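You operate a simulated robot arm through the tools that you are given. There is no shell and no other tool.

You are at the controls of a simulated robot arm. One attempt, no reset.

JOB
Clamp the 1 mm sieve on the shaker and run it 10 minutes.
Fine: stand it on the yellow catch tray, lay the clamp plate on it, lock the red and the yellow knob, set the timer knob, press the green button and wait till it stops.

It is judged by the outcome, as a careful person would: the job done as asked, and still so three seconds after it is handed in. It fails if anything else is knocked over, pushed out of place, dropped, spilled or broken.

ROBOT AND FRAMES
A 7-joint arm with a two-finger parallel gripper, fixed in place. Base frame: the origin is at the foot of the arm, x ahead of it, y to its left, z up; the work surface is at about z = 860. Readings come in mm, rad, newtons and seconds.
Its first joint turns from -2.897 to 2.897 rad. Payload 4.4 kg.
The TCP is the grasp point between the finger pads, 23 mm short of the fingertips. In the tool frame z runs along the fingers and y along their closing line. The gripper opens to 94 mm. The fingers are 38 mm wide and 10 mm thick; the gripper's body (54 by 96 mm) begins 39 mm behind the TCP.
Orientation is that of the tool frame in the base frame, as a unit quaternion [x, y, z, w]. With the fingers straight down and closing along the base's y, the tool's x points along the base's -x, its y along +y and its z along -z.

CONTROLS
- The arm moves only by the tool jog_arm. Its argument "deltas" is a list of rows, each an object (a shift or turn left out is 0, a gripper value left out holds the last) with "slide": the shift along the tool's x, y, z in mm, a list of three; "turn": the turn, a rotation vector about the tool's x, y, z in degrees, a list of three. In form: [{"slide": [x, y, z], "turn": [ax, ay, az]}, ...]. A call has 1 to 20 rows; each row is the pose to reach, as a shift and turn from the pose commanded when the call began, along the tool's axes at that moment. "hand" is the gripper command, from -1 (shut) to 1 (fully open), values between in proportion, set as the call begins (left out, the last holds). Rows are played at 5 a second. More than 50 mm and 0.15 rad between two rows, or a gripper value outside its range, and nothing of the call is played. Where a pose cannot be reached the arm comes as near as it can. A force on the tool above 40 N (or 10 N above the force at the start of the call, whichever is more), or a blocked arm, ends the call early, and 0.2 s more pass. Each finger travels about 72 mm/s and halts on what it meets, pressing with about 29 N; the grip force reading is that of the motor and also rises with nothing between the fingers. The clock runs only during rows and for 0.2 s after the last one: add rows that repeat a pose to give the fingers time. It gives the time, the measured TCP pose, the force on the tool (base axes), the opening and the grip force at its end, in the units of the frame above (readings bear some noise), with the torque about the TCP (base axes, N m) and any sound that the robot's microphone picked up.
- Cameras (640 x 400 px; columns grow to the right, rows downward): "scene" is fixed at [213.1, -485.3, 1493.2]; the picture's right is [0.65, -0.76, 0.00], its down [-0.31, -0.26, -0.92] and it looks along [0.70, 0.59, -0.40] (base axes); focal length 326 px, centre (320, 200). "wrist" rides on the gripper at [86, 16, -74] in the tool frame; the picture's right is [-0.18, 0.98, 0.00], its down [-0.58, -0.11, -0.81] and it looks along [-0.79, -0.15, 0.59] (tool axes); focal length 243 px, centre (320, 200). There is no depth. A picture from a camera that has moved, and an enlarged one, comes with that camera's place and axes in the base frame and with its lens. The place of the scene camera against the robot may be out by one fixed shift of up to 25 mm in any direction.
- camera(camera): a new picture of that camera. It takes no simulated time.
- inspect(camera, box): a new picture of the part [left, top, right, bottom] of that camera's present view, enlarged. It takes no simulated time.
- close_job(): hands the job in; it is judged then, once.

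Nothing tells you positions but the pictures and the camera data. Unless the task says otherwise, let go and move clear before handing in.

The tools are called after "Call:" as a command line: name --argument value ..., lists and objects as JSON in quotes. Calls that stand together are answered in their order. jog_arm: Moves the arm, as the interface text tells. Its arguments: {"type":"object","properties":{"deltas":{"type":"array","items":{"type":"object","properties":{"slide":{"type":"array","items":{"type":"number"}},"turn":{"type":"array","items":{"type":"number"}}}}},"hand":{"type":"number"}},"required":["deltas"]} The other tools are called the same way: camera (camera) takes a picture; inspect (camera, box) takes an enlarged picture of a part of a camera's view; close_job () hands the job in.

At the start:

```text
time_s: 0.0
eef_pos: [607.0, 23.4, 1343.7]
ee_rot: [0.0, 1.0, 0.0, 0.001]
contact_force: [0.5, 0.3, -0.4]
moment: [0.01, 0.04, 0.0]
grip_width: 94.1
grasp_force: 0.1
```

scene: 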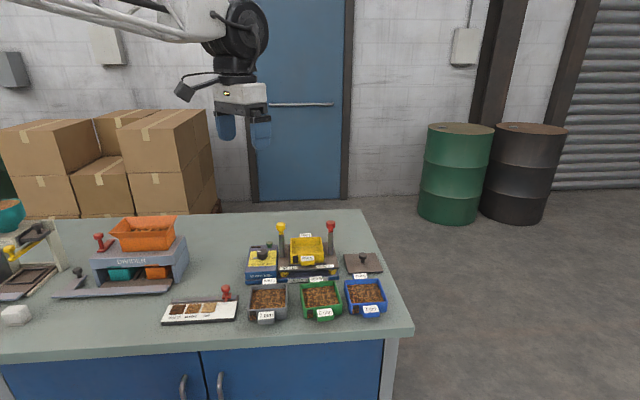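
wrist: 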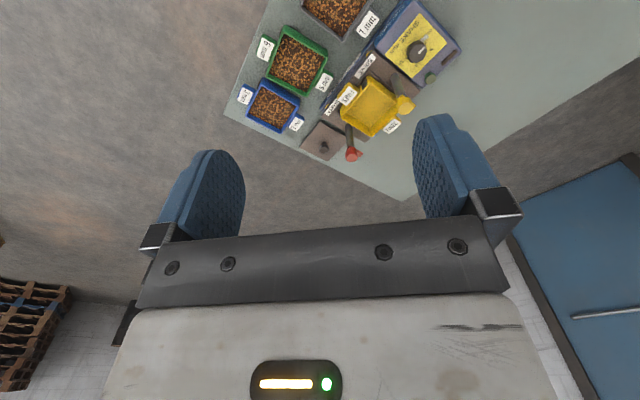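

I see a bench with a shaker (yellow catch tray, red and yellow knobs, blue control box with a timer knob), three sieves (grey, green, blue) and a clamp plate beside the shaker. I will zoom in on the labels first.

Call:
inspect --camera "scene" --box '[230, 210, 400, 330]'

Call:
inspect --camera "wrist" --box '[220, 0, 480, 170]'

Call:
inspect --camera "scene" --box '[0, 200, 240, 340]'

```text
3.33 times, centred on (315, 270) of scene
camera zoom: at [213.1, -485.3, 1493.2], right [0.65, -0.76, 0.0], down [-0.31, -0.26, -0.92], along [0.7, 0.59, -0.4], focal length 1087 px, centre (337, -33)
```

zoom: 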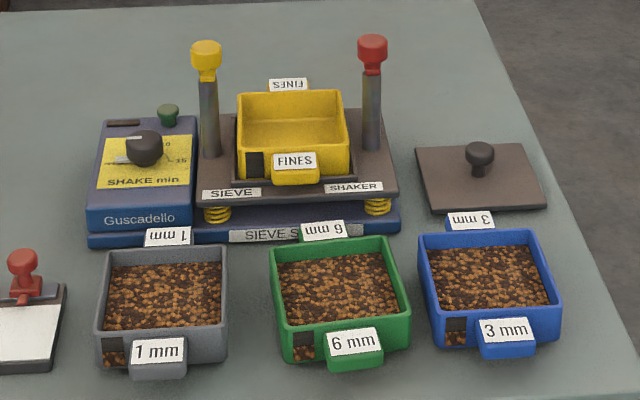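

```text
2.35 times, centred on (350, 85) of wrist
camera zoom: at [520.3, 39.0, 1418.6], right [0.18, 0.98, 0.0], down [0.58, -0.11, 0.81], along [0.79, -0.15, -0.59], focal length 571 px, centre (249, 471)
```

zoom: 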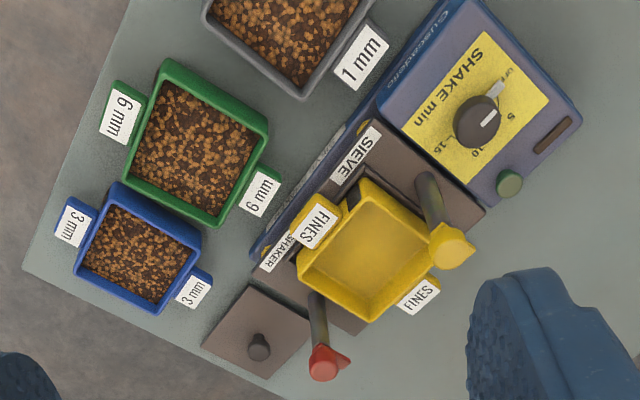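

```text
2.67 times, centred on (120, 270) of scene
camera zoom: at [213.1, -485.3, 1493.2], right [0.65, -0.76, 0.0], down [-0.31, -0.26, -0.92], along [0.7, 0.59, -0.4], focal length 870 px, centre (853, 13)
```

zoom: 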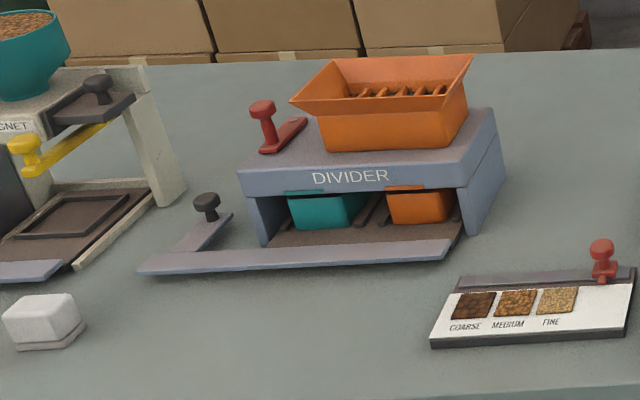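

The sieves, shaker, and loose clamp plate (upper-right of the shaker) are visible; I estimate the shaker near (840, 90) with its long axis at about -46°, and the 1 mm sieve near (650, 65). I'll move lower for a closer look with the wrist camera.

Call:
jog_arm --deltas '[{"slide": [16, 9, 31]}, {"slide": [32, 18, 62]}, {"slide": [50, 27, 94]}, {"slide": [70, 35, 120]}, {"slide": [90, 40, 150]}, {"slide": [90, 40, 150]}]' --hand 1

Call:
camera --camera "wrist"

Call:
inspect --camera "wrist" --box '[160, 0, 480, 200]'

```text
time_s: 1.4
eef_pos: [517.3, 64.9, 1193.1]
ee_rot: [0.0, 1.0, 0.0, 0.0]
contact_force: [0.8, -1.0, 0.2]
moment: [-0.01, 0.03, 0.01]
grip_width: 93.9
grasp_force: 0.0
```

```text
taken
camera wrist: at [430.3, 79.5, 1268.3], right [0.18, 0.98, 0.0], down [0.58, -0.11, 0.81], along [0.79, -0.15, -0.59], focal length 243 px, centre (320, 200)
```

wrist: 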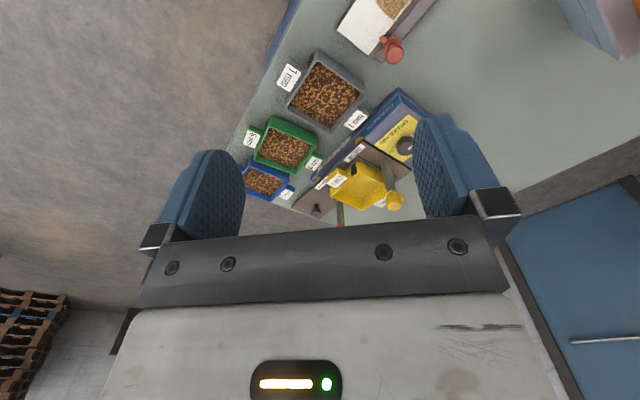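

```text
2.00 times, centred on (320, 100) of wrist
camera zoom: at [430.3, 79.5, 1268.3], right [0.18, 0.98, 0.0], down [0.58, -0.11, 0.81], along [0.79, -0.15, -0.59], focal length 485 px, centre (320, 400)
```

zoom: 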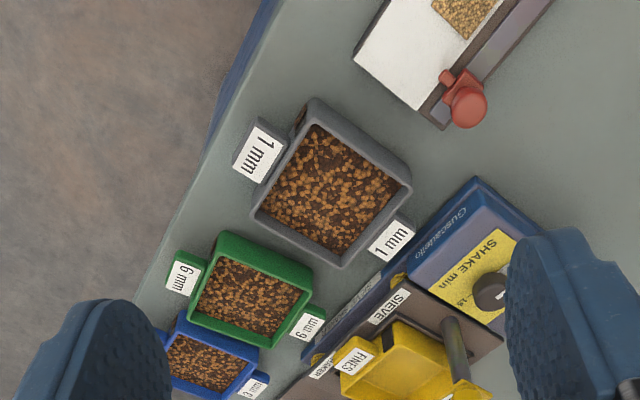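

The 1 mm sieve (grey) is about 100 mm square around (649, 47), with label tabs facing toward and away from the shaker. I'll look at its tabs and the shaker details at higher zoom.

Call:
inspect --camera "scene" --box '[240, 270, 300, 330]'

Call:
inspect --camera "scene" --box '[270, 215, 350, 285]'

Call:
inspect --camera "wrist" --box '[260, 30, 380, 150]'

Call:
inspect --camera "scene" --box '[240, 235, 290, 285]'

Call:
inspect --camera "scene" --box '[335, 240, 395, 285]'

```text
6.67 times, centred on (270, 300) of scene
camera zoom: at [213.1, -485.3, 1493.2], right [0.65, -0.76, 0.0], down [-0.31, -0.26, -0.92], along [0.7, 0.59, -0.4], focal length 2174 px, centre (653, -467)
```

zoom: 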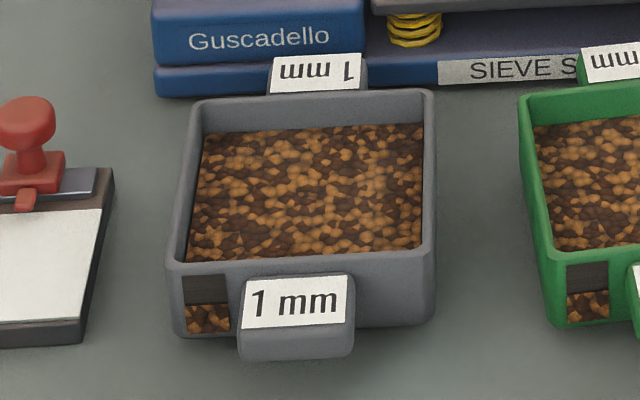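

```text
5.71 times, centred on (310, 250) of scene
camera zoom: at [213.1, -485.3, 1493.2], right [0.65, -0.76, 0.0], down [-0.31, -0.26, -0.92], along [0.7, 0.59, -0.4], focal length 1864 px, centre (377, -86)
```

zoom: 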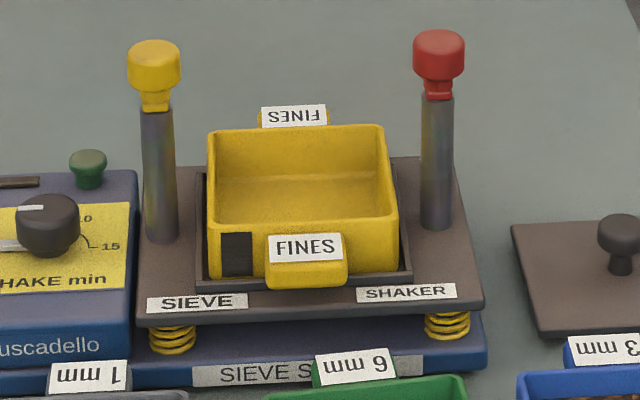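

```text
3.33 times, centred on (320, 90) of wrist
camera zoom: at [430.3, 79.5, 1268.3], right [0.18, 0.98, 0.0], down [0.58, -0.11, 0.81], along [0.79, -0.15, -0.59], focal length 809 px, centre (320, 567)
```

zoom: 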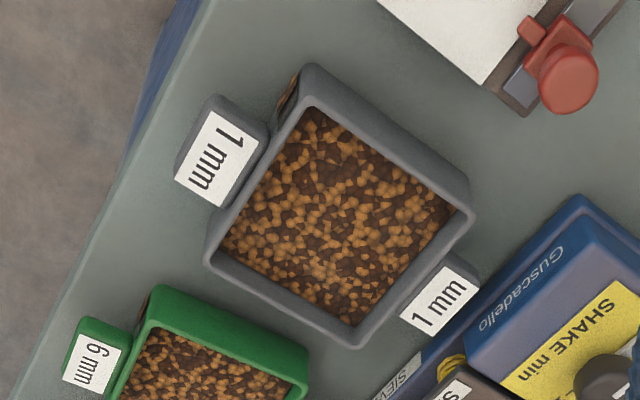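

```text
8.00 times, centred on (265, 260) of scene
camera zoom: at [213.1, -485.3, 1493.2], right [0.65, -0.76, 0.0], down [-0.31, -0.26, -0.92], along [0.7, 0.59, -0.4], focal length 2609 px, centre (760, -280)
```

zoom: 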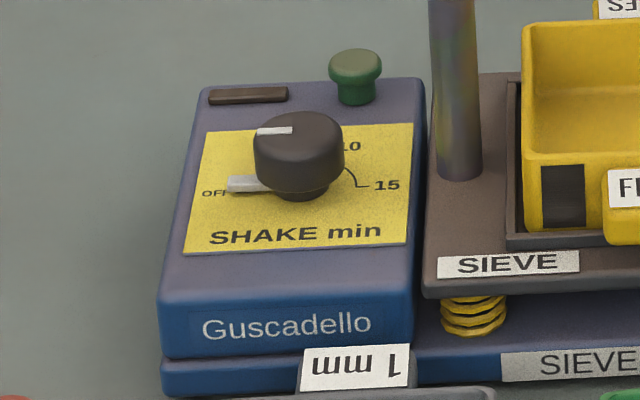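

```text
8.89 times, centred on (365, 262) of scene
camera zoom: at [213.1, -485.3, 1493.2], right [0.65, -0.76, 0.0], down [-0.31, -0.26, -0.92], along [0.7, 0.59, -0.4], focal length 2899 px, centre (-80, -356)
```

zoom: 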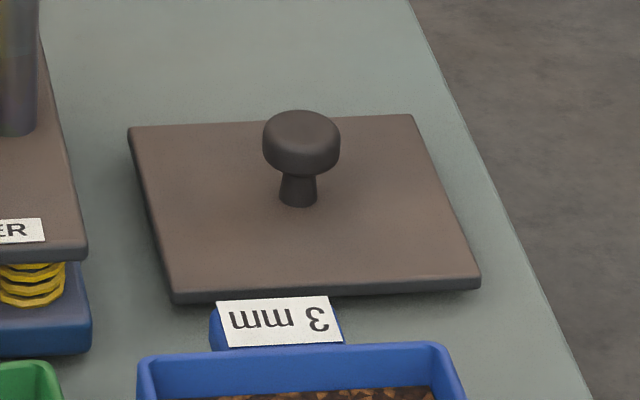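

The sieve has side tabs (about 42 mm wide, 26 mm deep) that I can use as handles, and the posts carry knobs with a small beak. I'll move over the shaker with the tool yawed to match it and look closely at the posts and dial.

Call:
jog_arm --deltas '[{"slide": [-34, -2, 1], "turn": [0, 0, -5.6]}, {"slide": [-68, -4, 2], "turn": [0, 0, -11.2]}, {"slide": [-102, -6, 3], "turn": [0, 0, -16.8]}, {"slide": [-136, -8, 4], "turn": [0, 0, -22.4]}, {"slide": [-170, -10, 5], "turn": [0, 0, -28]}, {"slide": [-204, -12, 6], "turn": [0, 0, -33.6]}, {"slide": [-238, -14, 7], "turn": [0, 0, -39.2]}, {"slide": [-273, -15, 7], "turn": [0, 0, -45]}, {"slide": [-273, -15, 7], "turn": [0, 0, -45]}]' --hand 1

Call:
camera --camera "wrist"

Call:
inspect --camera "wrist" --box '[200, 0, 440, 150]'

```text
time_s: 3.4
eef_pos: [790.2, 47.0, 1186.4]
ee_rot: [-0.383, 0.924, 0.001, 0.0]
contact_force: [0.1, 0.4, 0.6]
moment: [0.0, 0.03, -0.03]
grip_width: 93.9
grasp_force: 0.2
```

```text
taken
camera wrist: at [717.8, -2.9, 1261.4], right [-0.57, 0.82, 0.0], down [0.49, 0.33, 0.81], along [0.66, 0.46, -0.59], focal length 243 px, centre (320, 200)
```

wrist: 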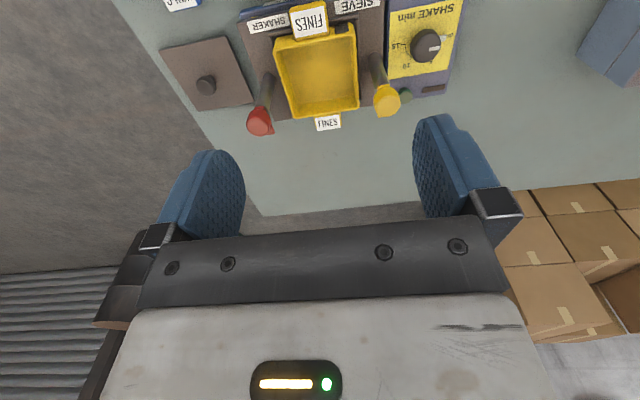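

```text
2.67 times, centred on (320, 75) of wrist
camera zoom: at [717.8, -2.9, 1261.4], right [-0.57, 0.82, 0.0], down [0.49, 0.33, 0.81], along [0.66, 0.46, -0.59], focal length 647 px, centre (320, 533)
```

zoom: 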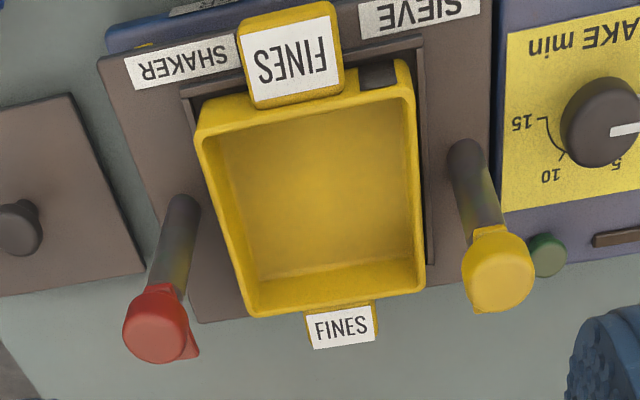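

The tray sits square to my current yaw (axis about -46°) and both knob beaks are pointing away from the tray. Next I'll drop to a closer view of the 1 mm sieve.

Call:
jog_arm --deltas '[{"slide": [23.4, 17.8, 20]}, {"slide": [46.8, 35.7, 40]}, {"slide": [70.2, 53.5, 60]}, {"slide": [93.6, 71.4, 80]}, {"slide": [117, 89.2, 100]}, {"slide": [140.4, 107.1, 120]}, {"slide": [140.4, 107.1, 120]}]' --hand 1

Call:
camera --camera "wrist"

Call:
inspect --camera "wrist" --box '[200, 0, 440, 150]'

```text
time_s: 5.0
eef_pos: [616.7, 23.4, 1066.1]
ee_rot: [-0.383, 0.924, 0.0, 0.0]
contact_force: [0.4, 1.0, 0.2]
moment: [0.01, -0.01, 0.0]
grip_width: 93.9
grasp_force: 0.1
```

```text
taken
camera wrist: at [542.5, -26.6, 1141.6], right [-0.56, 0.83, 0.0], down [0.49, 0.33, 0.81], along [0.67, 0.46, -0.59], focal length 243 px, centre (320, 200)
```

wrist: 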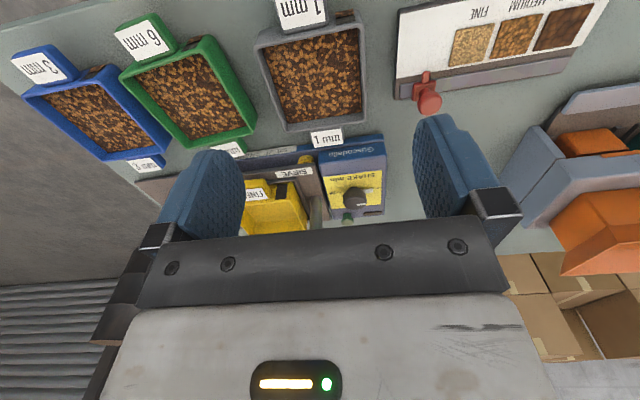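

```text
2.67 times, centred on (320, 75) of wrist
camera zoom: at [542.5, -26.6, 1141.6], right [-0.56, 0.83, 0.0], down [0.49, 0.33, 0.81], along [0.67, 0.46, -0.59], focal length 647 px, centre (320, 533)
```

zoom: 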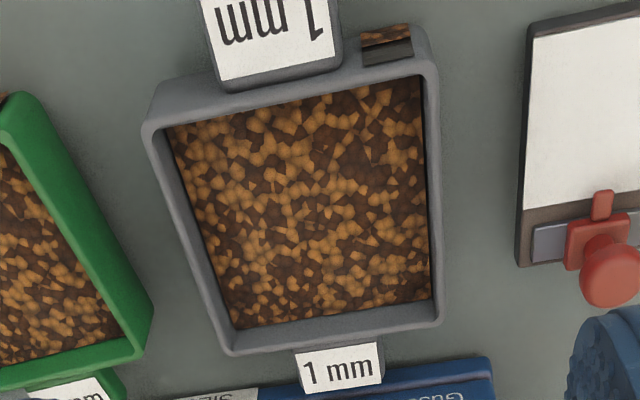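

The grey 1 mm sieve is centred near (653, 47), about 96 mm square, rotated so its near tab faces the bench front around (611, 6). I'll hover the open fingers over that near tab and check the alignment.

Call:
jog_arm --deltas '[{"slide": [8, -3, 35], "turn": [0, 0, 0.4]}, {"slide": [17, -6, 70], "turn": [0, 0, 0.8]}, {"slide": [25.3, -9.9, 106], "turn": [0, 0, 1.1]}, {"slide": [25.3, -9.9, 106], "turn": [0, 0, 1.1]}, {"slide": [25.3, -9.9, 106], "turn": [0, 0, 1.1]}]' --hand 1

Call:
camera --camera "wrist"

Call:
inspect --camera "wrist" --box '[200, 0, 440, 150]'

Call:
inspect --camera "scene" --box '[200, 200, 340, 340]'

```text
time_s: 6.2
eef_pos: [604.2, -1.1, 962.1]
ee_rot: [-0.373, 0.928, 0.0, -0.001]
contact_force: [-1.3, 0.1, -0.6]
moment: [0.01, 0.03, 0.0]
grip_width: 94.1
grasp_force: 0.1
```

```text
taken
camera wrist: at [530.3, -49.7, 1035.9], right [-0.55, 0.84, 0.0], down [0.49, 0.32, 0.81], along [0.67, 0.44, -0.59], focal length 243 px, centre (320, 200)
```

wrist: 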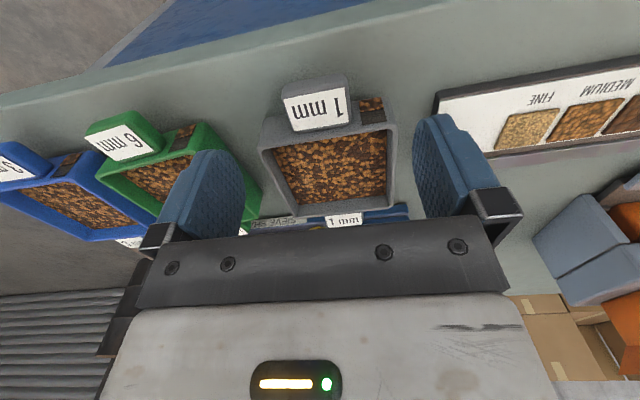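

```text
2.67 times, centred on (320, 75) of wrist
camera zoom: at [530.3, -49.7, 1035.9], right [-0.55, 0.84, 0.0], down [0.49, 0.32, 0.81], along [0.67, 0.44, -0.59], focal length 647 px, centre (320, 533)
```

zoom: 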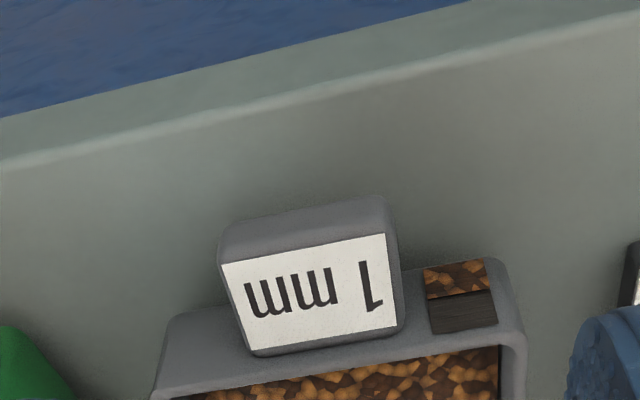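

```text
2.86 times, centred on (270, 270) of scene
camera zoom: at [213.1, -485.3, 1493.2], right [0.65, -0.76, 0.0], down [-0.31, -0.26, -0.92], along [0.7, 0.59, -0.4], focal length 932 px, centre (463, 0)
```

zoom: 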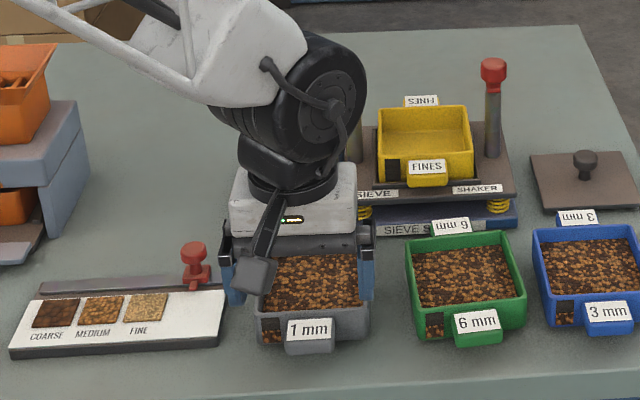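

The tab sits about 3 mm off to the tool's -y side of the grasp line. I'll correct that, and come down to just above the tab.

Call:
jog_arm --deltas '[{"slide": [-1.5, -3.1, 15]}, {"slide": [-1.5, -3.1, 30]}, {"slide": [-1.5, -3.1, 42]}, {"slide": [-1.5, -3.1, 42]}, {"slide": [-1.5, -3.1, 42]}]' --hand 1

Call:
camera --camera "wrist"

Call:
inspect --camera "scene" --box '[230, 250, 310, 330]'

```text
time_s: 7.0
eef_pos: [609.6, -2.0, 927.0]
ee_rot: [-0.374, 0.927, -0.002, 0.004]
contact_force: [-2.2, -1.3, 10.8]
moment: [0.49, 0.29, 0.1]
grip_width: 94.1
grasp_force: 0.0
stopped in row 3: the force on the tool passed its limit at 65 N (the readings are from after the stop); the commanded pose is now the measured one
```

```text
taken
camera wrist: at [535.2, -50.5, 1001.2], right [-0.55, 0.84, 0.0], down [0.49, 0.32, 0.81], along [0.68, 0.44, -0.59], focal length 243 px, centre (320, 200)
```

wrist: 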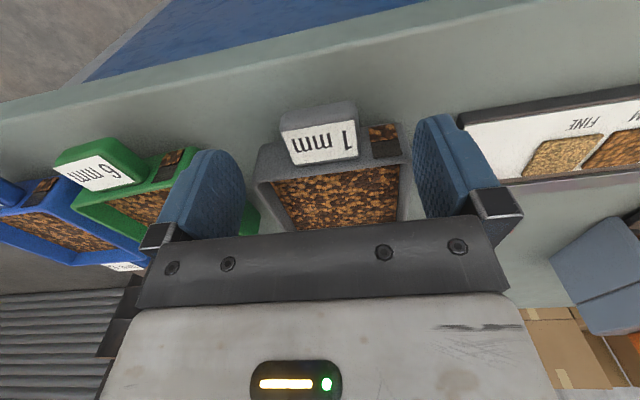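

```text
5.00 times, centred on (270, 290) of scene
camera zoom: at [213.1, -485.3, 1493.2], right [0.65, -0.76, 0.0], down [-0.31, -0.26, -0.92], along [0.7, 0.59, -0.4], focal length 1631 px, centre (570, -250)
```

zoom: 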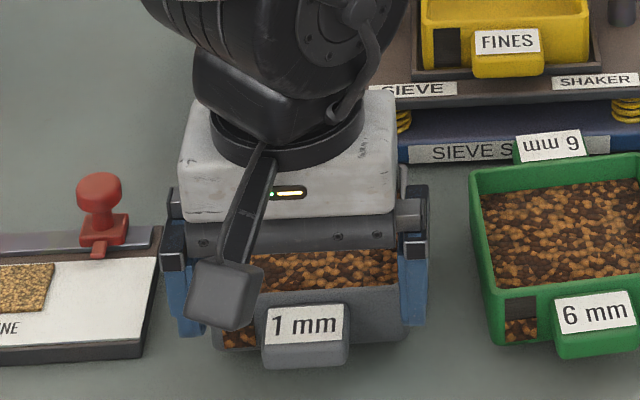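

The fingertips touched something at about z = 904 — the front rim of the sieve, so the front wall is a few mm closer to the grasp line than I estimated. I'll lift off, and check that nothing moved.

Call:
jog_arm --deltas '[{"slide": [0, 0, -10]}, {"slide": [4, 0, -20]}, {"slide": [6, 0, -20]}, {"slide": [6, 0, -20]}]' --hand 0.45

Call:
camera --camera "wrist"

Call:
inspect --camera "wrist" --box '[240, 70, 420, 200]'

Call:
inspect --camera "scene" --box '[230, 250, 310, 330]'

```text
time_s: 8.0
eef_pos: [605.2, -5.9, 945.9]
ee_rot: [-0.374, 0.927, 0.0, 0.003]
contact_force: [0.7, -0.7, 0.1]
moment: [0.01, -0.02, -0.01]
grip_width: 68.2
grasp_force: 0.1
```

```text
taken
camera wrist: at [530.8, -54.6, 1020.5], right [-0.55, 0.84, 0.0], down [0.49, 0.32, 0.81], along [0.68, 0.44, -0.59], focal length 243 px, centre (320, 200)
```

wrist: 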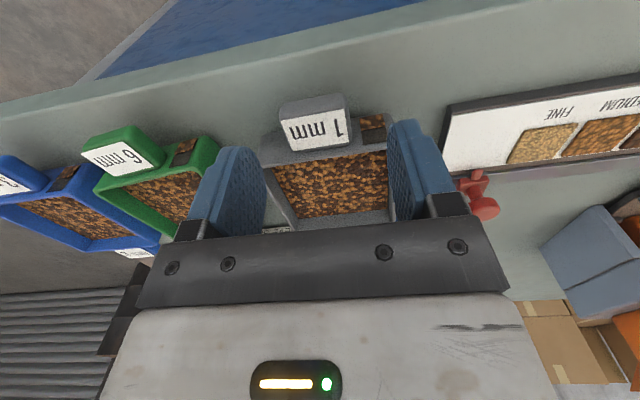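

```text
3.08 times, centred on (330, 135) of wrist
camera zoom: at [530.8, -54.6, 1020.5], right [-0.55, 0.84, 0.0], down [0.49, 0.32, 0.81], along [0.68, 0.44, -0.59], focal length 746 px, centre (289, 400)
```

zoom: 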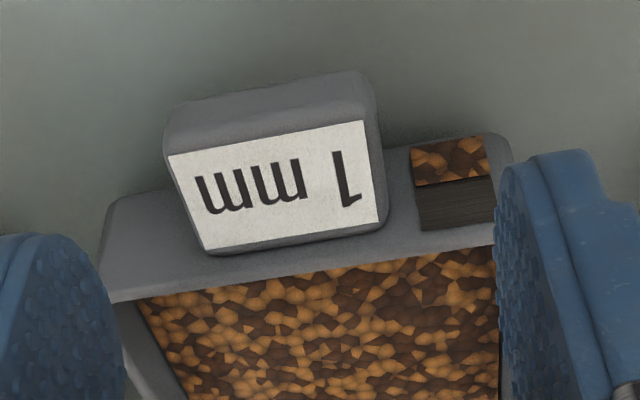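

```text
5.00 times, centred on (270, 290) of scene
camera zoom: at [213.1, -485.3, 1493.2], right [0.65, -0.76, 0.0], down [-0.31, -0.26, -0.92], along [0.7, 0.59, -0.4], focal length 1631 px, centre (570, -250)
```

zoom: 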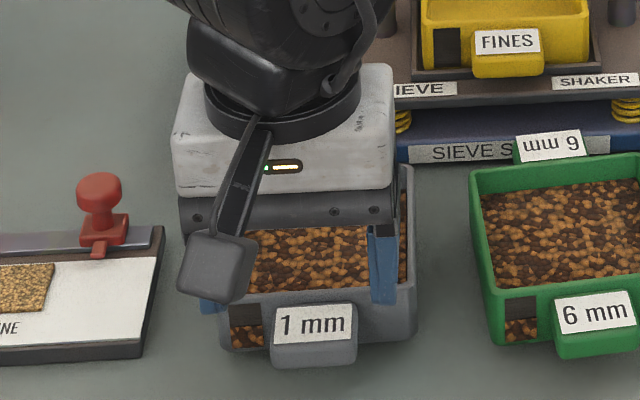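

The light touch shifted the grey sieve about 7 mm sideways but it is still upright and full. The tab now lies about 3 mm to tool -y, with the wall 21 mm from the grasp line, so I'll correct and descend around the tab.

Call:
jog_arm --deltas '[{"slide": [0, -3.3, 0], "turn": [-0.13, 0.32, -0.6]}, {"slide": [0, -3.3, 12], "turn": [-0.13, 0.32, -0.6]}, {"slide": [0, -3.3, 22], "turn": [-0.13, 0.32, -0.6]}, {"slide": [0, -3.3, 30], "turn": [-0.13, 0.32, -0.6]}, {"slide": [0, -3.3, 38], "turn": [-0.13, 0.32, -0.6]}, {"slide": [0, -3.3, 38], "turn": [-0.13, 0.32, -0.6]}]'

Call:
camera --camera "wrist"

Call:
inspect --camera "wrist" --box '[240, 90, 420, 220]'

Call:
inspect --camera "scene" --box '[230, 250, 310, 330]'

```text
time_s: 9.4
eef_pos: [607.7, -8.2, 907.1]
ee_rot: [-0.379, 0.925, -0.001, 0.0]
contact_force: [-0.1, -0.6, -0.3]
moment: [-0.01, 0.03, -0.02]
grip_width: 68.2
grasp_force: 0.1
```

```text
taken
camera wrist: at [534.1, -57.5, 983.1], right [-0.56, 0.83, 0.0], down [0.49, 0.33, 0.81], along [0.67, 0.45, -0.59], focal length 243 px, centre (320, 200)
```

wrist: 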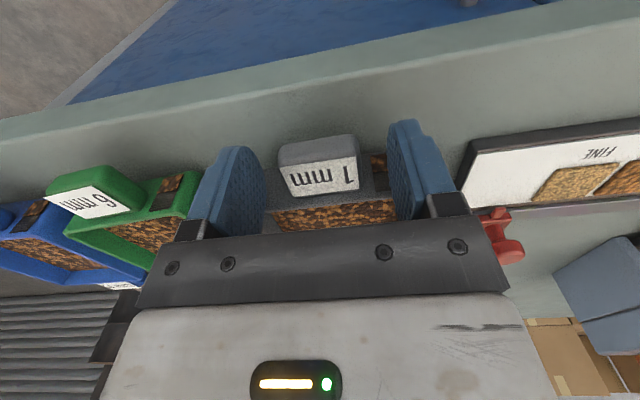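

```text
3.08 times, centred on (330, 155) of wrist
camera zoom: at [534.1, -57.5, 983.1], right [-0.56, 0.83, 0.0], down [0.49, 0.33, 0.81], along [0.67, 0.45, -0.59], focal length 746 px, centre (289, 338)
```

zoom: 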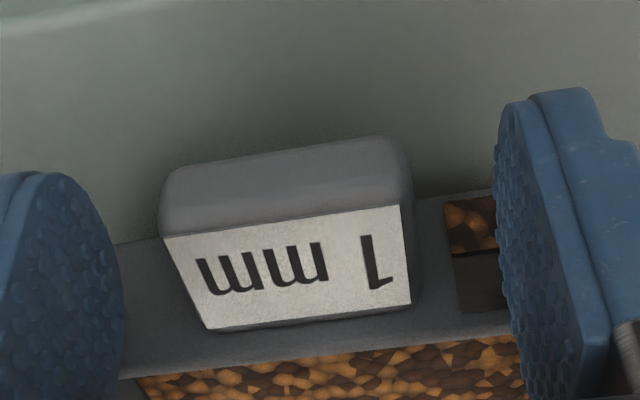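

```text
5.00 times, centred on (270, 290) of scene
camera zoom: at [213.1, -485.3, 1493.2], right [0.65, -0.76, 0.0], down [-0.31, -0.26, -0.92], along [0.7, 0.59, -0.4], focal length 1631 px, centre (570, -250)
```

zoom: 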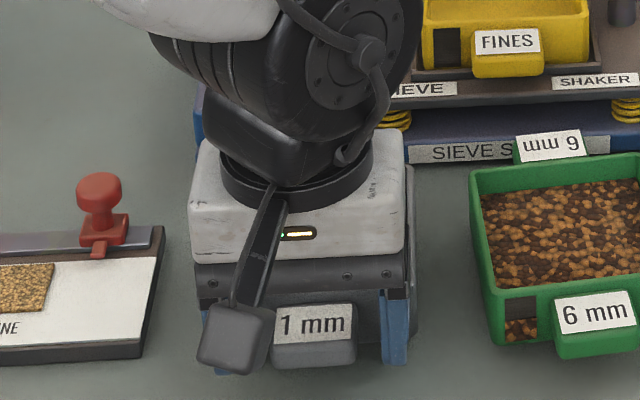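

The fingers now straddle the tab symmetrically without contact. I'll go down the last 20 mm and close.

Call:
jog_arm --deltas '[{"slide": [0, 0, 5]}, {"slide": [0, 0, 10]}, {"slide": [0, 0, 15]}, {"slide": [0, 0, 20]}, {"slide": [0, 0, 20]}]'

Call:
inspect --camera "wrist" --box '[240, 90, 420, 220]'

Call:
inspect --camera "scene" --box '[230, 250, 310, 330]'

```text
time_s: 10.6
eef_pos: [607.0, -7.4, 888.7]
ee_rot: [-0.378, 0.926, -0.001, -0.001]
contact_force: [-0.5, -0.2, -0.6]
moment: [0.0, 0.0, -0.02]
grip_width: 68.0
grasp_force: 0.1
```

```text
3.08 times, centred on (330, 155) of wrist
camera zoom: at [533.8, -57.7, 963.1], right [-0.56, 0.83, 0.0], down [0.49, 0.33, 0.81], along [0.67, 0.45, -0.59], focal length 746 px, centre (289, 338)
```

zoom: 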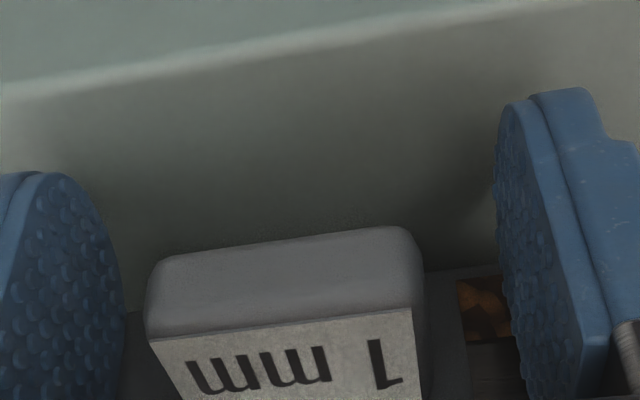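

```text
5.00 times, centred on (270, 290) of scene
camera zoom: at [213.1, -485.3, 1493.2], right [0.65, -0.76, 0.0], down [-0.31, -0.26, -0.92], along [0.7, 0.59, -0.4], focal length 1631 px, centre (570, -250)
```

zoom: 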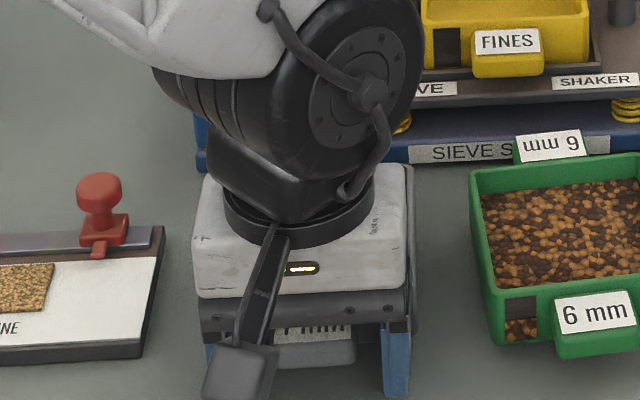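

The tab spans roughly z 883–899, right at the grasp point. Closing the gripper on it.

Call:
jog_arm --deltas '[{"slide": [0, 0, 0]}, {"slide": [0, 0, 0]}, {"slide": [0, 0, 0]}, {"slide": [0, 0, 0]}, {"slide": [0, 0, 0]}]' --hand -1

Call:
inspect --camera "wrist" --box '[200, 90, 440, 240]'

```text
time_s: 11.8
eef_pos: [607.8, -8.7, 888.6]
ee_rot: [-0.379, 0.926, -0.001, 0.0]
contact_force: [-1.2, 0.2, 2.1]
moment: [0.12, 0.02, 0.03]
grip_width: 41.5
grasp_force: 28.8
```

```text
2.67 times, centred on (320, 165) of wrist
camera zoom: at [533.8, -57.7, 963.2], right [-0.56, 0.83, 0.0], down [0.49, 0.33, 0.81], along [0.67, 0.45, -0.59], focal length 647 px, centre (320, 293)
```

zoom: 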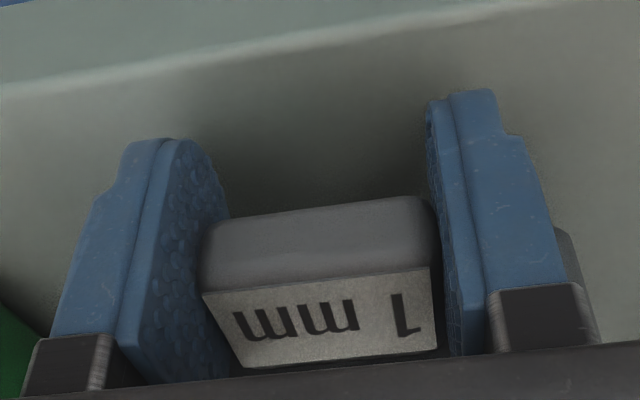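

Gripped at 41.5 mm with about 29 N. I'll lift a short way slowly and check whether the sieve stays level.

Call:
jog_arm --deltas '[{"slide": [0, 0, -2]}, {"slide": [0, 0, -4]}, {"slide": [0, 0, -7]}, {"slide": [0, 0, -10]}, {"slide": [0, 0, -13]}, {"slide": [0, 0, -15]}, {"slide": [0, 0, -15]}]'

Call:
camera --camera "wrist"

Call:
inspect --camera "scene" --box '[220, 240, 320, 330]'

```text
time_s: 13.4
eef_pos: [609.2, -8.7, 902.6]
ee_rot: [-0.379, 0.926, -0.002, -0.001]
contact_force: [0.0, -0.2, -0.5]
moment: [-0.04, 0.05, -0.04]
grip_width: 41.0
grasp_force: 29.2
```

```text
taken
camera wrist: at [534.1, -57.4, 978.2], right [-0.56, 0.83, 0.0], down [0.49, 0.33, 0.81], along [0.67, 0.45, -0.59], focal length 243 px, centre (320, 200)
```

wrist: 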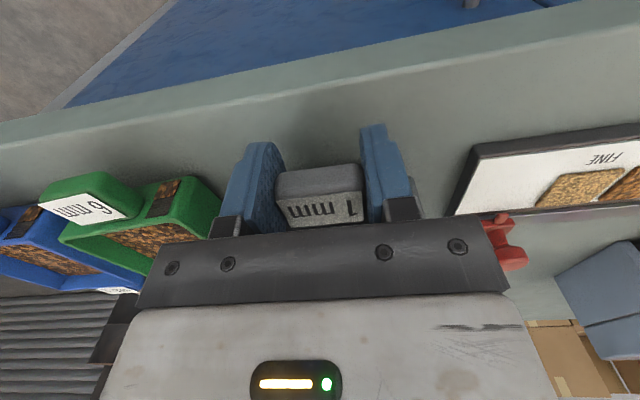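

```text
4.44 times, centred on (270, 285) of scene
camera zoom: at [213.1, -485.3, 1493.2], right [0.65, -0.76, 0.0], down [-0.31, -0.26, -0.92], along [0.7, 0.59, -0.4], focal length 1449 px, centre (542, -178)
```

zoom: 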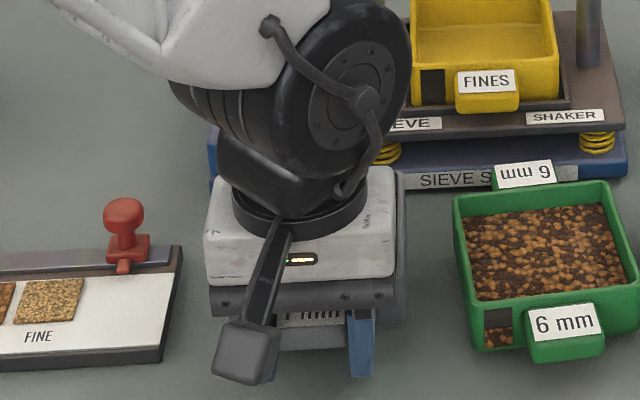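

The lift works and the sieve holds, but I want a more accurate fix on the tray before carrying it over. I'll set it back in place, release, rise 60 mm straight up for a reference view of the tab, then match that same view over the tray's tab.

Call:
jog_arm --deltas '[{"slide": [0, 0, 4]}, {"slide": [0, 0, 8]}, {"slide": [0, 0, 12]}, {"slide": [0, 0, 15]}, {"slide": [0, 0, 15]}]'

Call:
jog_arm --deltas '[{"slide": [0, 0, 0]}, {"slide": [0, 0, 0]}, {"slide": [0, 0, 0]}]' --hand 0.45

Call:
jog_arm --deltas '[{"slide": [0, 0, -10]}, {"slide": [0, 0, -25]}, {"slide": [0, 0, -45]}, {"slide": [0, 0, -60]}, {"slide": [0, 0, -60]}, {"slide": [0, 0, -60]}]'

Call:
camera --camera "wrist"

Call:
inspect --camera "wrist" --box '[240, 70, 420, 200]'

Call:
inspect --camera "scene" --box '[220, 240, 320, 330]'

```text
time_s: 14.6
eef_pos: [608.2, -8.1, 888.0]
ee_rot: [-0.378, 0.926, -0.001, 0.001]
contact_force: [-0.5, -0.6, 6.4]
moment: [0.44, -0.04, 0.1]
grip_width: 41.3
grasp_force: 29.0
```

```text
time_s: 15.4
eef_pos: [608.7, -8.1, 887.8]
ee_rot: [-0.379, 0.926, -0.001, -0.001]
contact_force: [-0.2, 0.1, -0.4]
moment: [0.02, 0.01, 0.04]
grip_width: 68.2
grasp_force: 0.2
```

```text
time_s: 16.8
eef_pos: [607.1, -7.6, 947.9]
ee_rot: [-0.378, 0.926, -0.001, -0.001]
contact_force: [0.4, 0.5, 0.0]
moment: [-0.01, -0.01, 0.01]
grip_width: 68.1
grasp_force: 0.1
```

```text
taken
camera wrist: at [534.2, -57.6, 1022.6], right [-0.56, 0.83, 0.0], down [0.49, 0.33, 0.81], along [0.67, 0.45, -0.59], focal length 243 px, centre (320, 200)
```

wrist: 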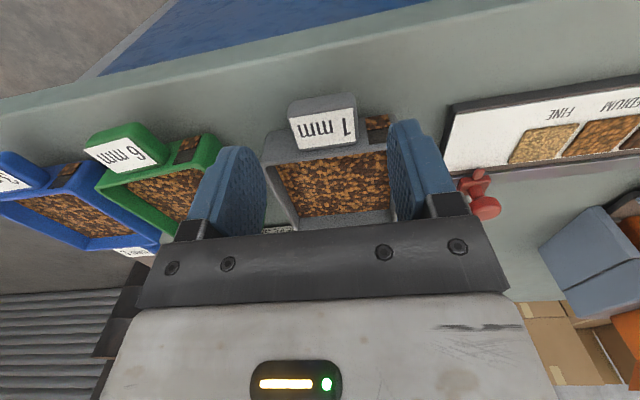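

```text
3.08 times, centred on (330, 135) of wrist
camera zoom: at [534.2, -57.6, 1022.6], right [-0.56, 0.83, 0.0], down [0.49, 0.33, 0.81], along [0.67, 0.45, -0.59], focal length 746 px, centre (289, 400)
```

zoom: 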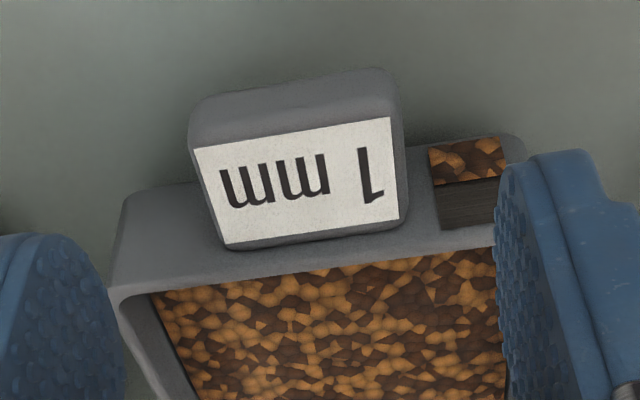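

```text
4.44 times, centred on (270, 285) of scene
camera zoom: at [213.1, -485.3, 1493.2], right [0.65, -0.76, 0.0], down [-0.31, -0.26, -0.92], along [0.7, 0.59, -0.4], focal length 1449 px, centre (542, -178)
```

zoom: 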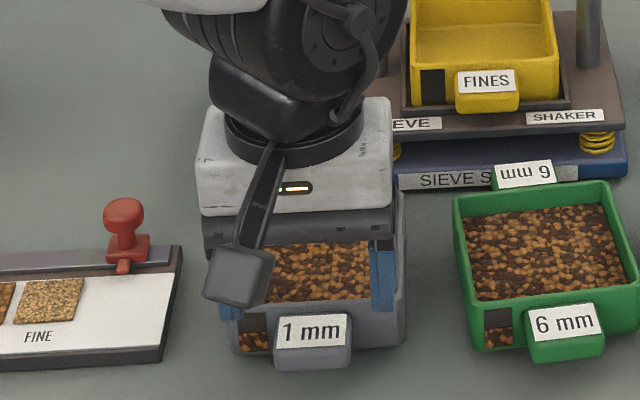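

The reference view over the sieve tab is recorded (grasp pose about (608, -8, 888)). Now I'll move over the tray's front FINES tab to match this view.

Call:
jog_arm --deltas '[{"slide": [0, 0, -45]}, {"slide": [-20, -12, -85]}, {"slide": [-55, -33, -92]}, {"slide": [-90, -54, -92]}, {"slide": [-125, -75, -92]}, {"slide": [-160, -96, -92]}, {"slide": [-171.2, -102.9, -80]}, {"slide": [-171.2, -102.9, -58]}, {"slide": [-171.2, -102.9, -58]}, {"slide": [-171.2, -102.9, -58]}]'

Call:
camera --camera "wrist"

Call:
inspect --camera "wrist" --box '[240, 70, 420, 200]'

Call:
inspect --camera "scene" --box '[230, 200, 390, 320]'

```text
time_s: 19.0
eef_pos: [800.8, 39.2, 1005.9]
ee_rot: [-0.379, 0.925, -0.002, 0.0]
contact_force: [0.0, 0.3, 0.1]
moment: [0.0, -0.02, -0.01]
grip_width: 68.0
grasp_force: 0.1
```

```text
taken
camera wrist: at [728.3, -10.9, 1081.2], right [-0.56, 0.83, 0.0], down [0.49, 0.33, 0.81], along [0.67, 0.45, -0.59], focal length 243 px, centre (320, 200)
```

wrist: 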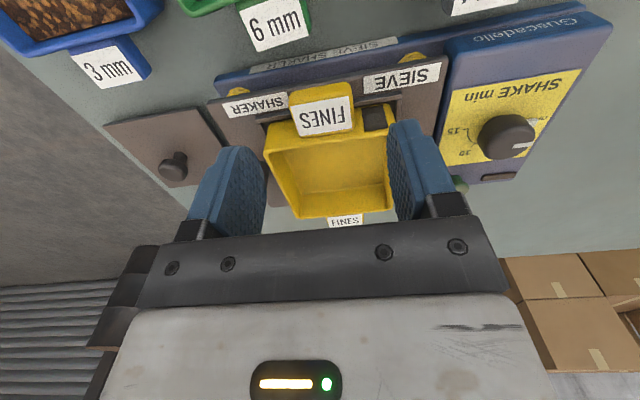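

```text
3.08 times, centred on (330, 135) of wrist
camera zoom: at [728.3, -10.9, 1081.2], right [-0.56, 0.83, 0.0], down [0.49, 0.33, 0.81], along [0.67, 0.45, -0.59], focal length 746 px, centre (289, 400)
```

zoom: 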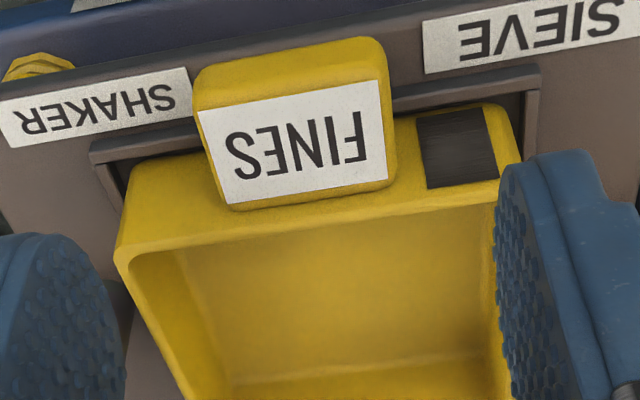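

```text
3.33 times, centred on (310, 260) of scene
camera zoom: at [213.1, -485.3, 1493.2], right [0.65, -0.76, 0.0], down [-0.31, -0.26, -0.92], along [0.7, 0.59, -0.4], focal length 1087 px, centre (353, 0)
```

zoom: 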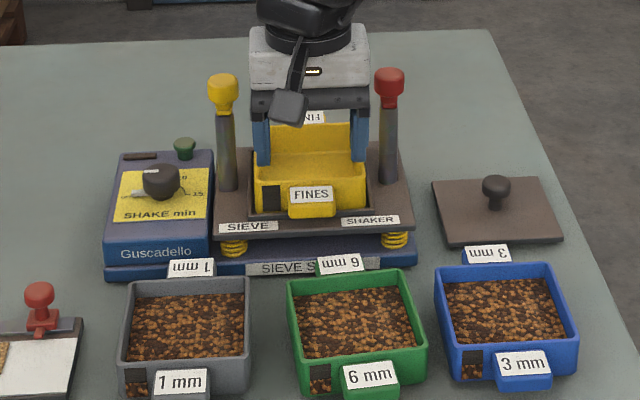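

The tray's tab is the same size and parallel to the sieve's tab; the matching offset from grasp pose is tool (-173.2, -104.4) mm, with the tray rim about 42 mm above the sieve's rim. Now I'll go back and re-grip the sieve.

Call:
jog_arm --deltas '[{"slide": [0, 0, -34]}, {"slide": [35, 21, -34]}, {"slide": [70, 42, -34]}, {"slide": [105, 63, -34]}, {"slide": [140, 84, -34]}, {"slide": [171.2, 102.9, -10]}, {"slide": [171.2, 102.9, 30]}, {"slide": [171.2, 102.9, 58]}, {"slide": [171.2, 102.9, 58]}, {"slide": [171.2, 102.9, 58]}]'

Call:
inspect --camera "wrist" --box '[240, 70, 420, 200]'

```text
time_s: 21.2
eef_pos: [607.4, -7.9, 947.7]
ee_rot: [-0.38, 0.925, -0.001, -0.001]
contact_force: [1.1, 0.3, 0.1]
moment: [0.02, 0.01, -0.01]
grip_width: 68.3
grasp_force: 0.1
```

```text
3.08 times, centred on (330, 135) of wrist
camera zoom: at [534.5, -57.7, 1022.4], right [-0.56, 0.83, 0.0], down [0.49, 0.33, 0.81], along [0.67, 0.45, -0.59], focal length 746 px, centre (289, 400)
```

zoom: 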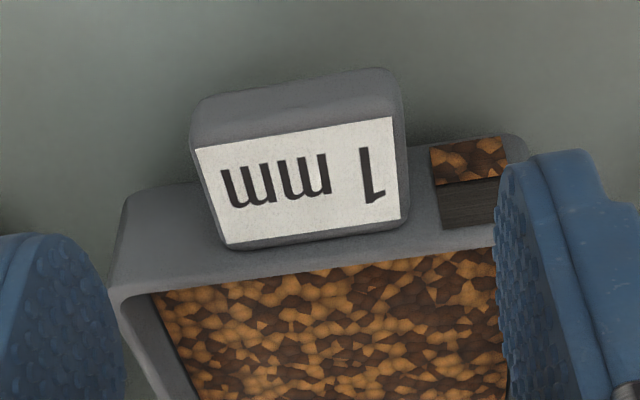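

The view matches the reference, so the sieve hasn't moved. Descending to the grasp pose and closing again.

Call:
jog_arm --deltas '[{"slide": [0, 0, 12]}, {"slide": [0, 0, 24]}, {"slide": [0, 0, 36]}, {"slide": [0, 0, 46]}, {"slide": [0, 0, 54]}, {"slide": [0, 0, 60]}, {"slide": [0, 0, 60]}]'

Call:
jog_arm --deltas '[{"slide": [0, 0, 0]}, {"slide": [0, 0, 0]}, {"slide": [0, 0, 0]}, {"slide": [0, 0, 0]}, {"slide": [0, 0, 0]}]' --hand -1

Call:
jog_arm --deltas '[{"slide": [0, 0, -3]}, {"slide": [0, 0, -6]}, {"slide": [0, 0, -10]}, {"slide": [0, 0, -16]}, {"slide": [0, 0, -24]}, {"slide": [0, 0, -34]}, {"slide": [0, 0, -46]}, {"slide": [0, 0, -60]}, {"slide": [0, 0, -60]}, {"slide": [0, 0, -60]}]'

Call:
camera --camera "wrist"

Call:
inspect --camera "scene" --box '[210, 210, 330, 330]'

```text
time_s: 22.8
eef_pos: [607.7, -7.9, 888.6]
ee_rot: [-0.378, 0.926, -0.001, 0.0]
contact_force: [-0.8, 1.1, -0.7]
moment: [-0.01, -0.01, 0.01]
grip_width: 68.2
grasp_force: 0.0
```

```text
time_s: 24.0
eef_pos: [606.5, -7.6, 888.1]
ee_rot: [-0.379, 0.926, -0.001, -0.001]
contact_force: [-0.5, 0.0, 3.9]
moment: [0.1, 0.03, 0.05]
grip_width: 41.5
grasp_force: 29.0
```

```text
time_s: 26.2
eef_pos: [607.2, -7.5, 947.3]
ee_rot: [-0.378, 0.926, -0.001, 0.0]
contact_force: [0.3, -0.6, -0.3]
moment: [-0.08, 0.02, -0.01]
grip_width: 41.1
grasp_force: 29.0
```

```text
taken
camera wrist: at [534.3, -57.0, 1022.7], right [-0.56, 0.83, 0.0], down [0.49, 0.33, 0.81], along [0.67, 0.45, -0.59], focal length 243 px, centre (320, 200)
```

wrist: 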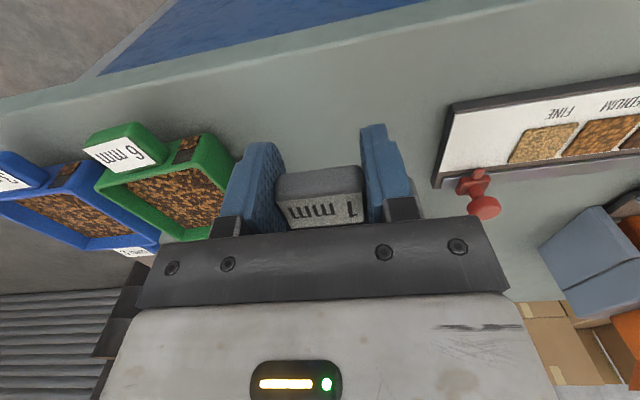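

```text
3.33 times, centred on (270, 270) of scene
camera zoom: at [213.1, -485.3, 1493.2], right [0.65, -0.76, 0.0], down [-0.31, -0.26, -0.92], along [0.7, 0.59, -0.4], focal length 1087 px, centre (487, -33)
```

zoom: 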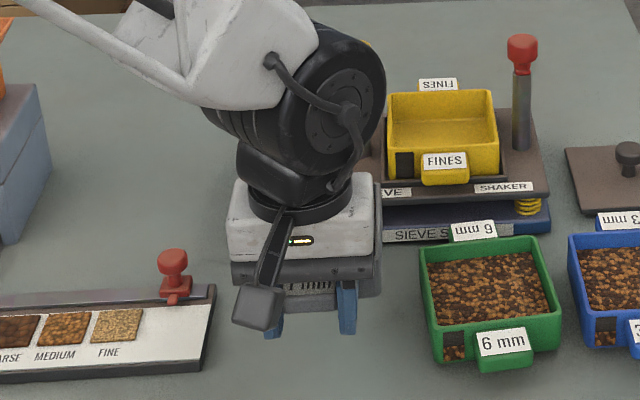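

The sieve is held level. I'll raise it to about z = 1010, slide across in front of the shaker, and stop before passing between the posts.

Call:
jog_arm --deltas '[{"slide": [0, 0, -8]}, {"slide": [0, 0, -20]}, {"slide": [0, 0, -34]}, {"slide": [0, 0, -48]}, {"slide": [0, 0, -60]}, {"slide": [-5, -9, -64]}, {"slide": [-12, -22, -64]}, {"slide": [-19, -36, -64]}, {"slide": [-26, -50, -64]}, {"slide": [-33, -64, -64]}, {"slide": [-40, -78, -64]}, {"slide": [-47, -91, -64]}, {"slide": [-53, -100, -64]}, {"slide": [-57, -104.4, -64]}, {"slide": [-57, -104.4, -64]}]'

Call:
camera --camera "scene"

Call:
inspect --camera "scene" --box '[230, 180, 390, 300]'

Call:
camera --camera "wrist"

```text
time_s: 29.4
eef_pos: [720.1, -42.4, 1011.8]
ee_rot: [-0.379, 0.925, -0.001, 0.0]
contact_force: [-0.1, 1.2, -1.7]
moment: [-0.05, 0.05, 0.01]
grip_width: 41.3
grasp_force: 29.0
```

```text
taken
```

scene: 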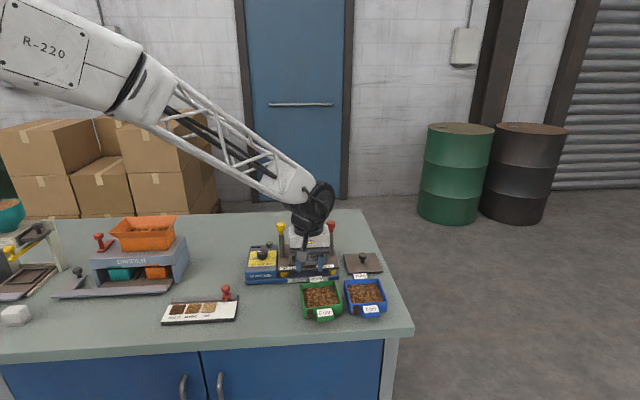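

```text
3.33 times, centred on (310, 240) of scene
camera zoom: at [213.1, -485.3, 1493.2], right [0.65, -0.76, 0.0], down [-0.31, -0.26, -0.92], along [0.7, 0.59, -0.4], focal length 1087 px, centre (353, 67)
```

zoom: 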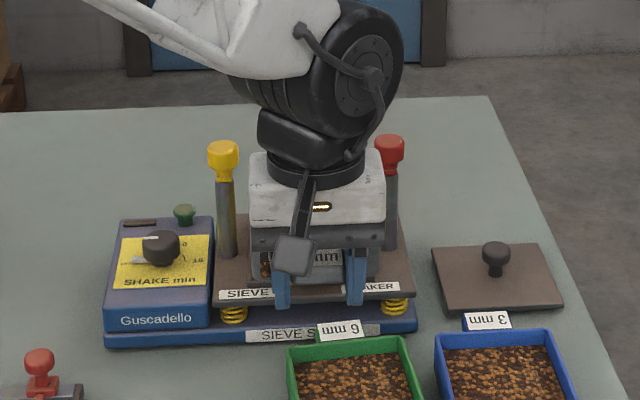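

```text
taken
camera wrist: at [647.8, -91.7, 1086.9], right [-0.56, 0.83, 0.0], down [0.49, 0.33, 0.81], along [0.67, 0.45, -0.59], focal length 243 px, centre (320, 200)
```

wrist: 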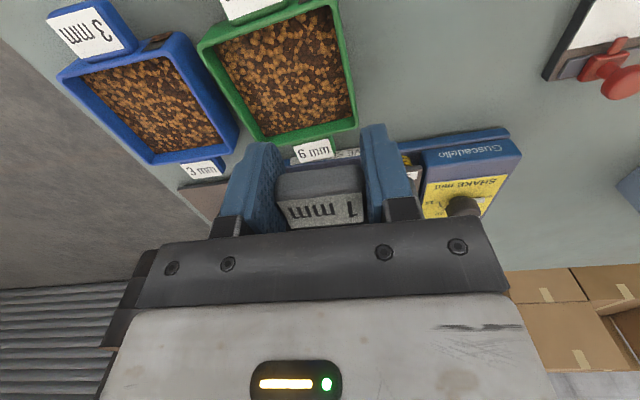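

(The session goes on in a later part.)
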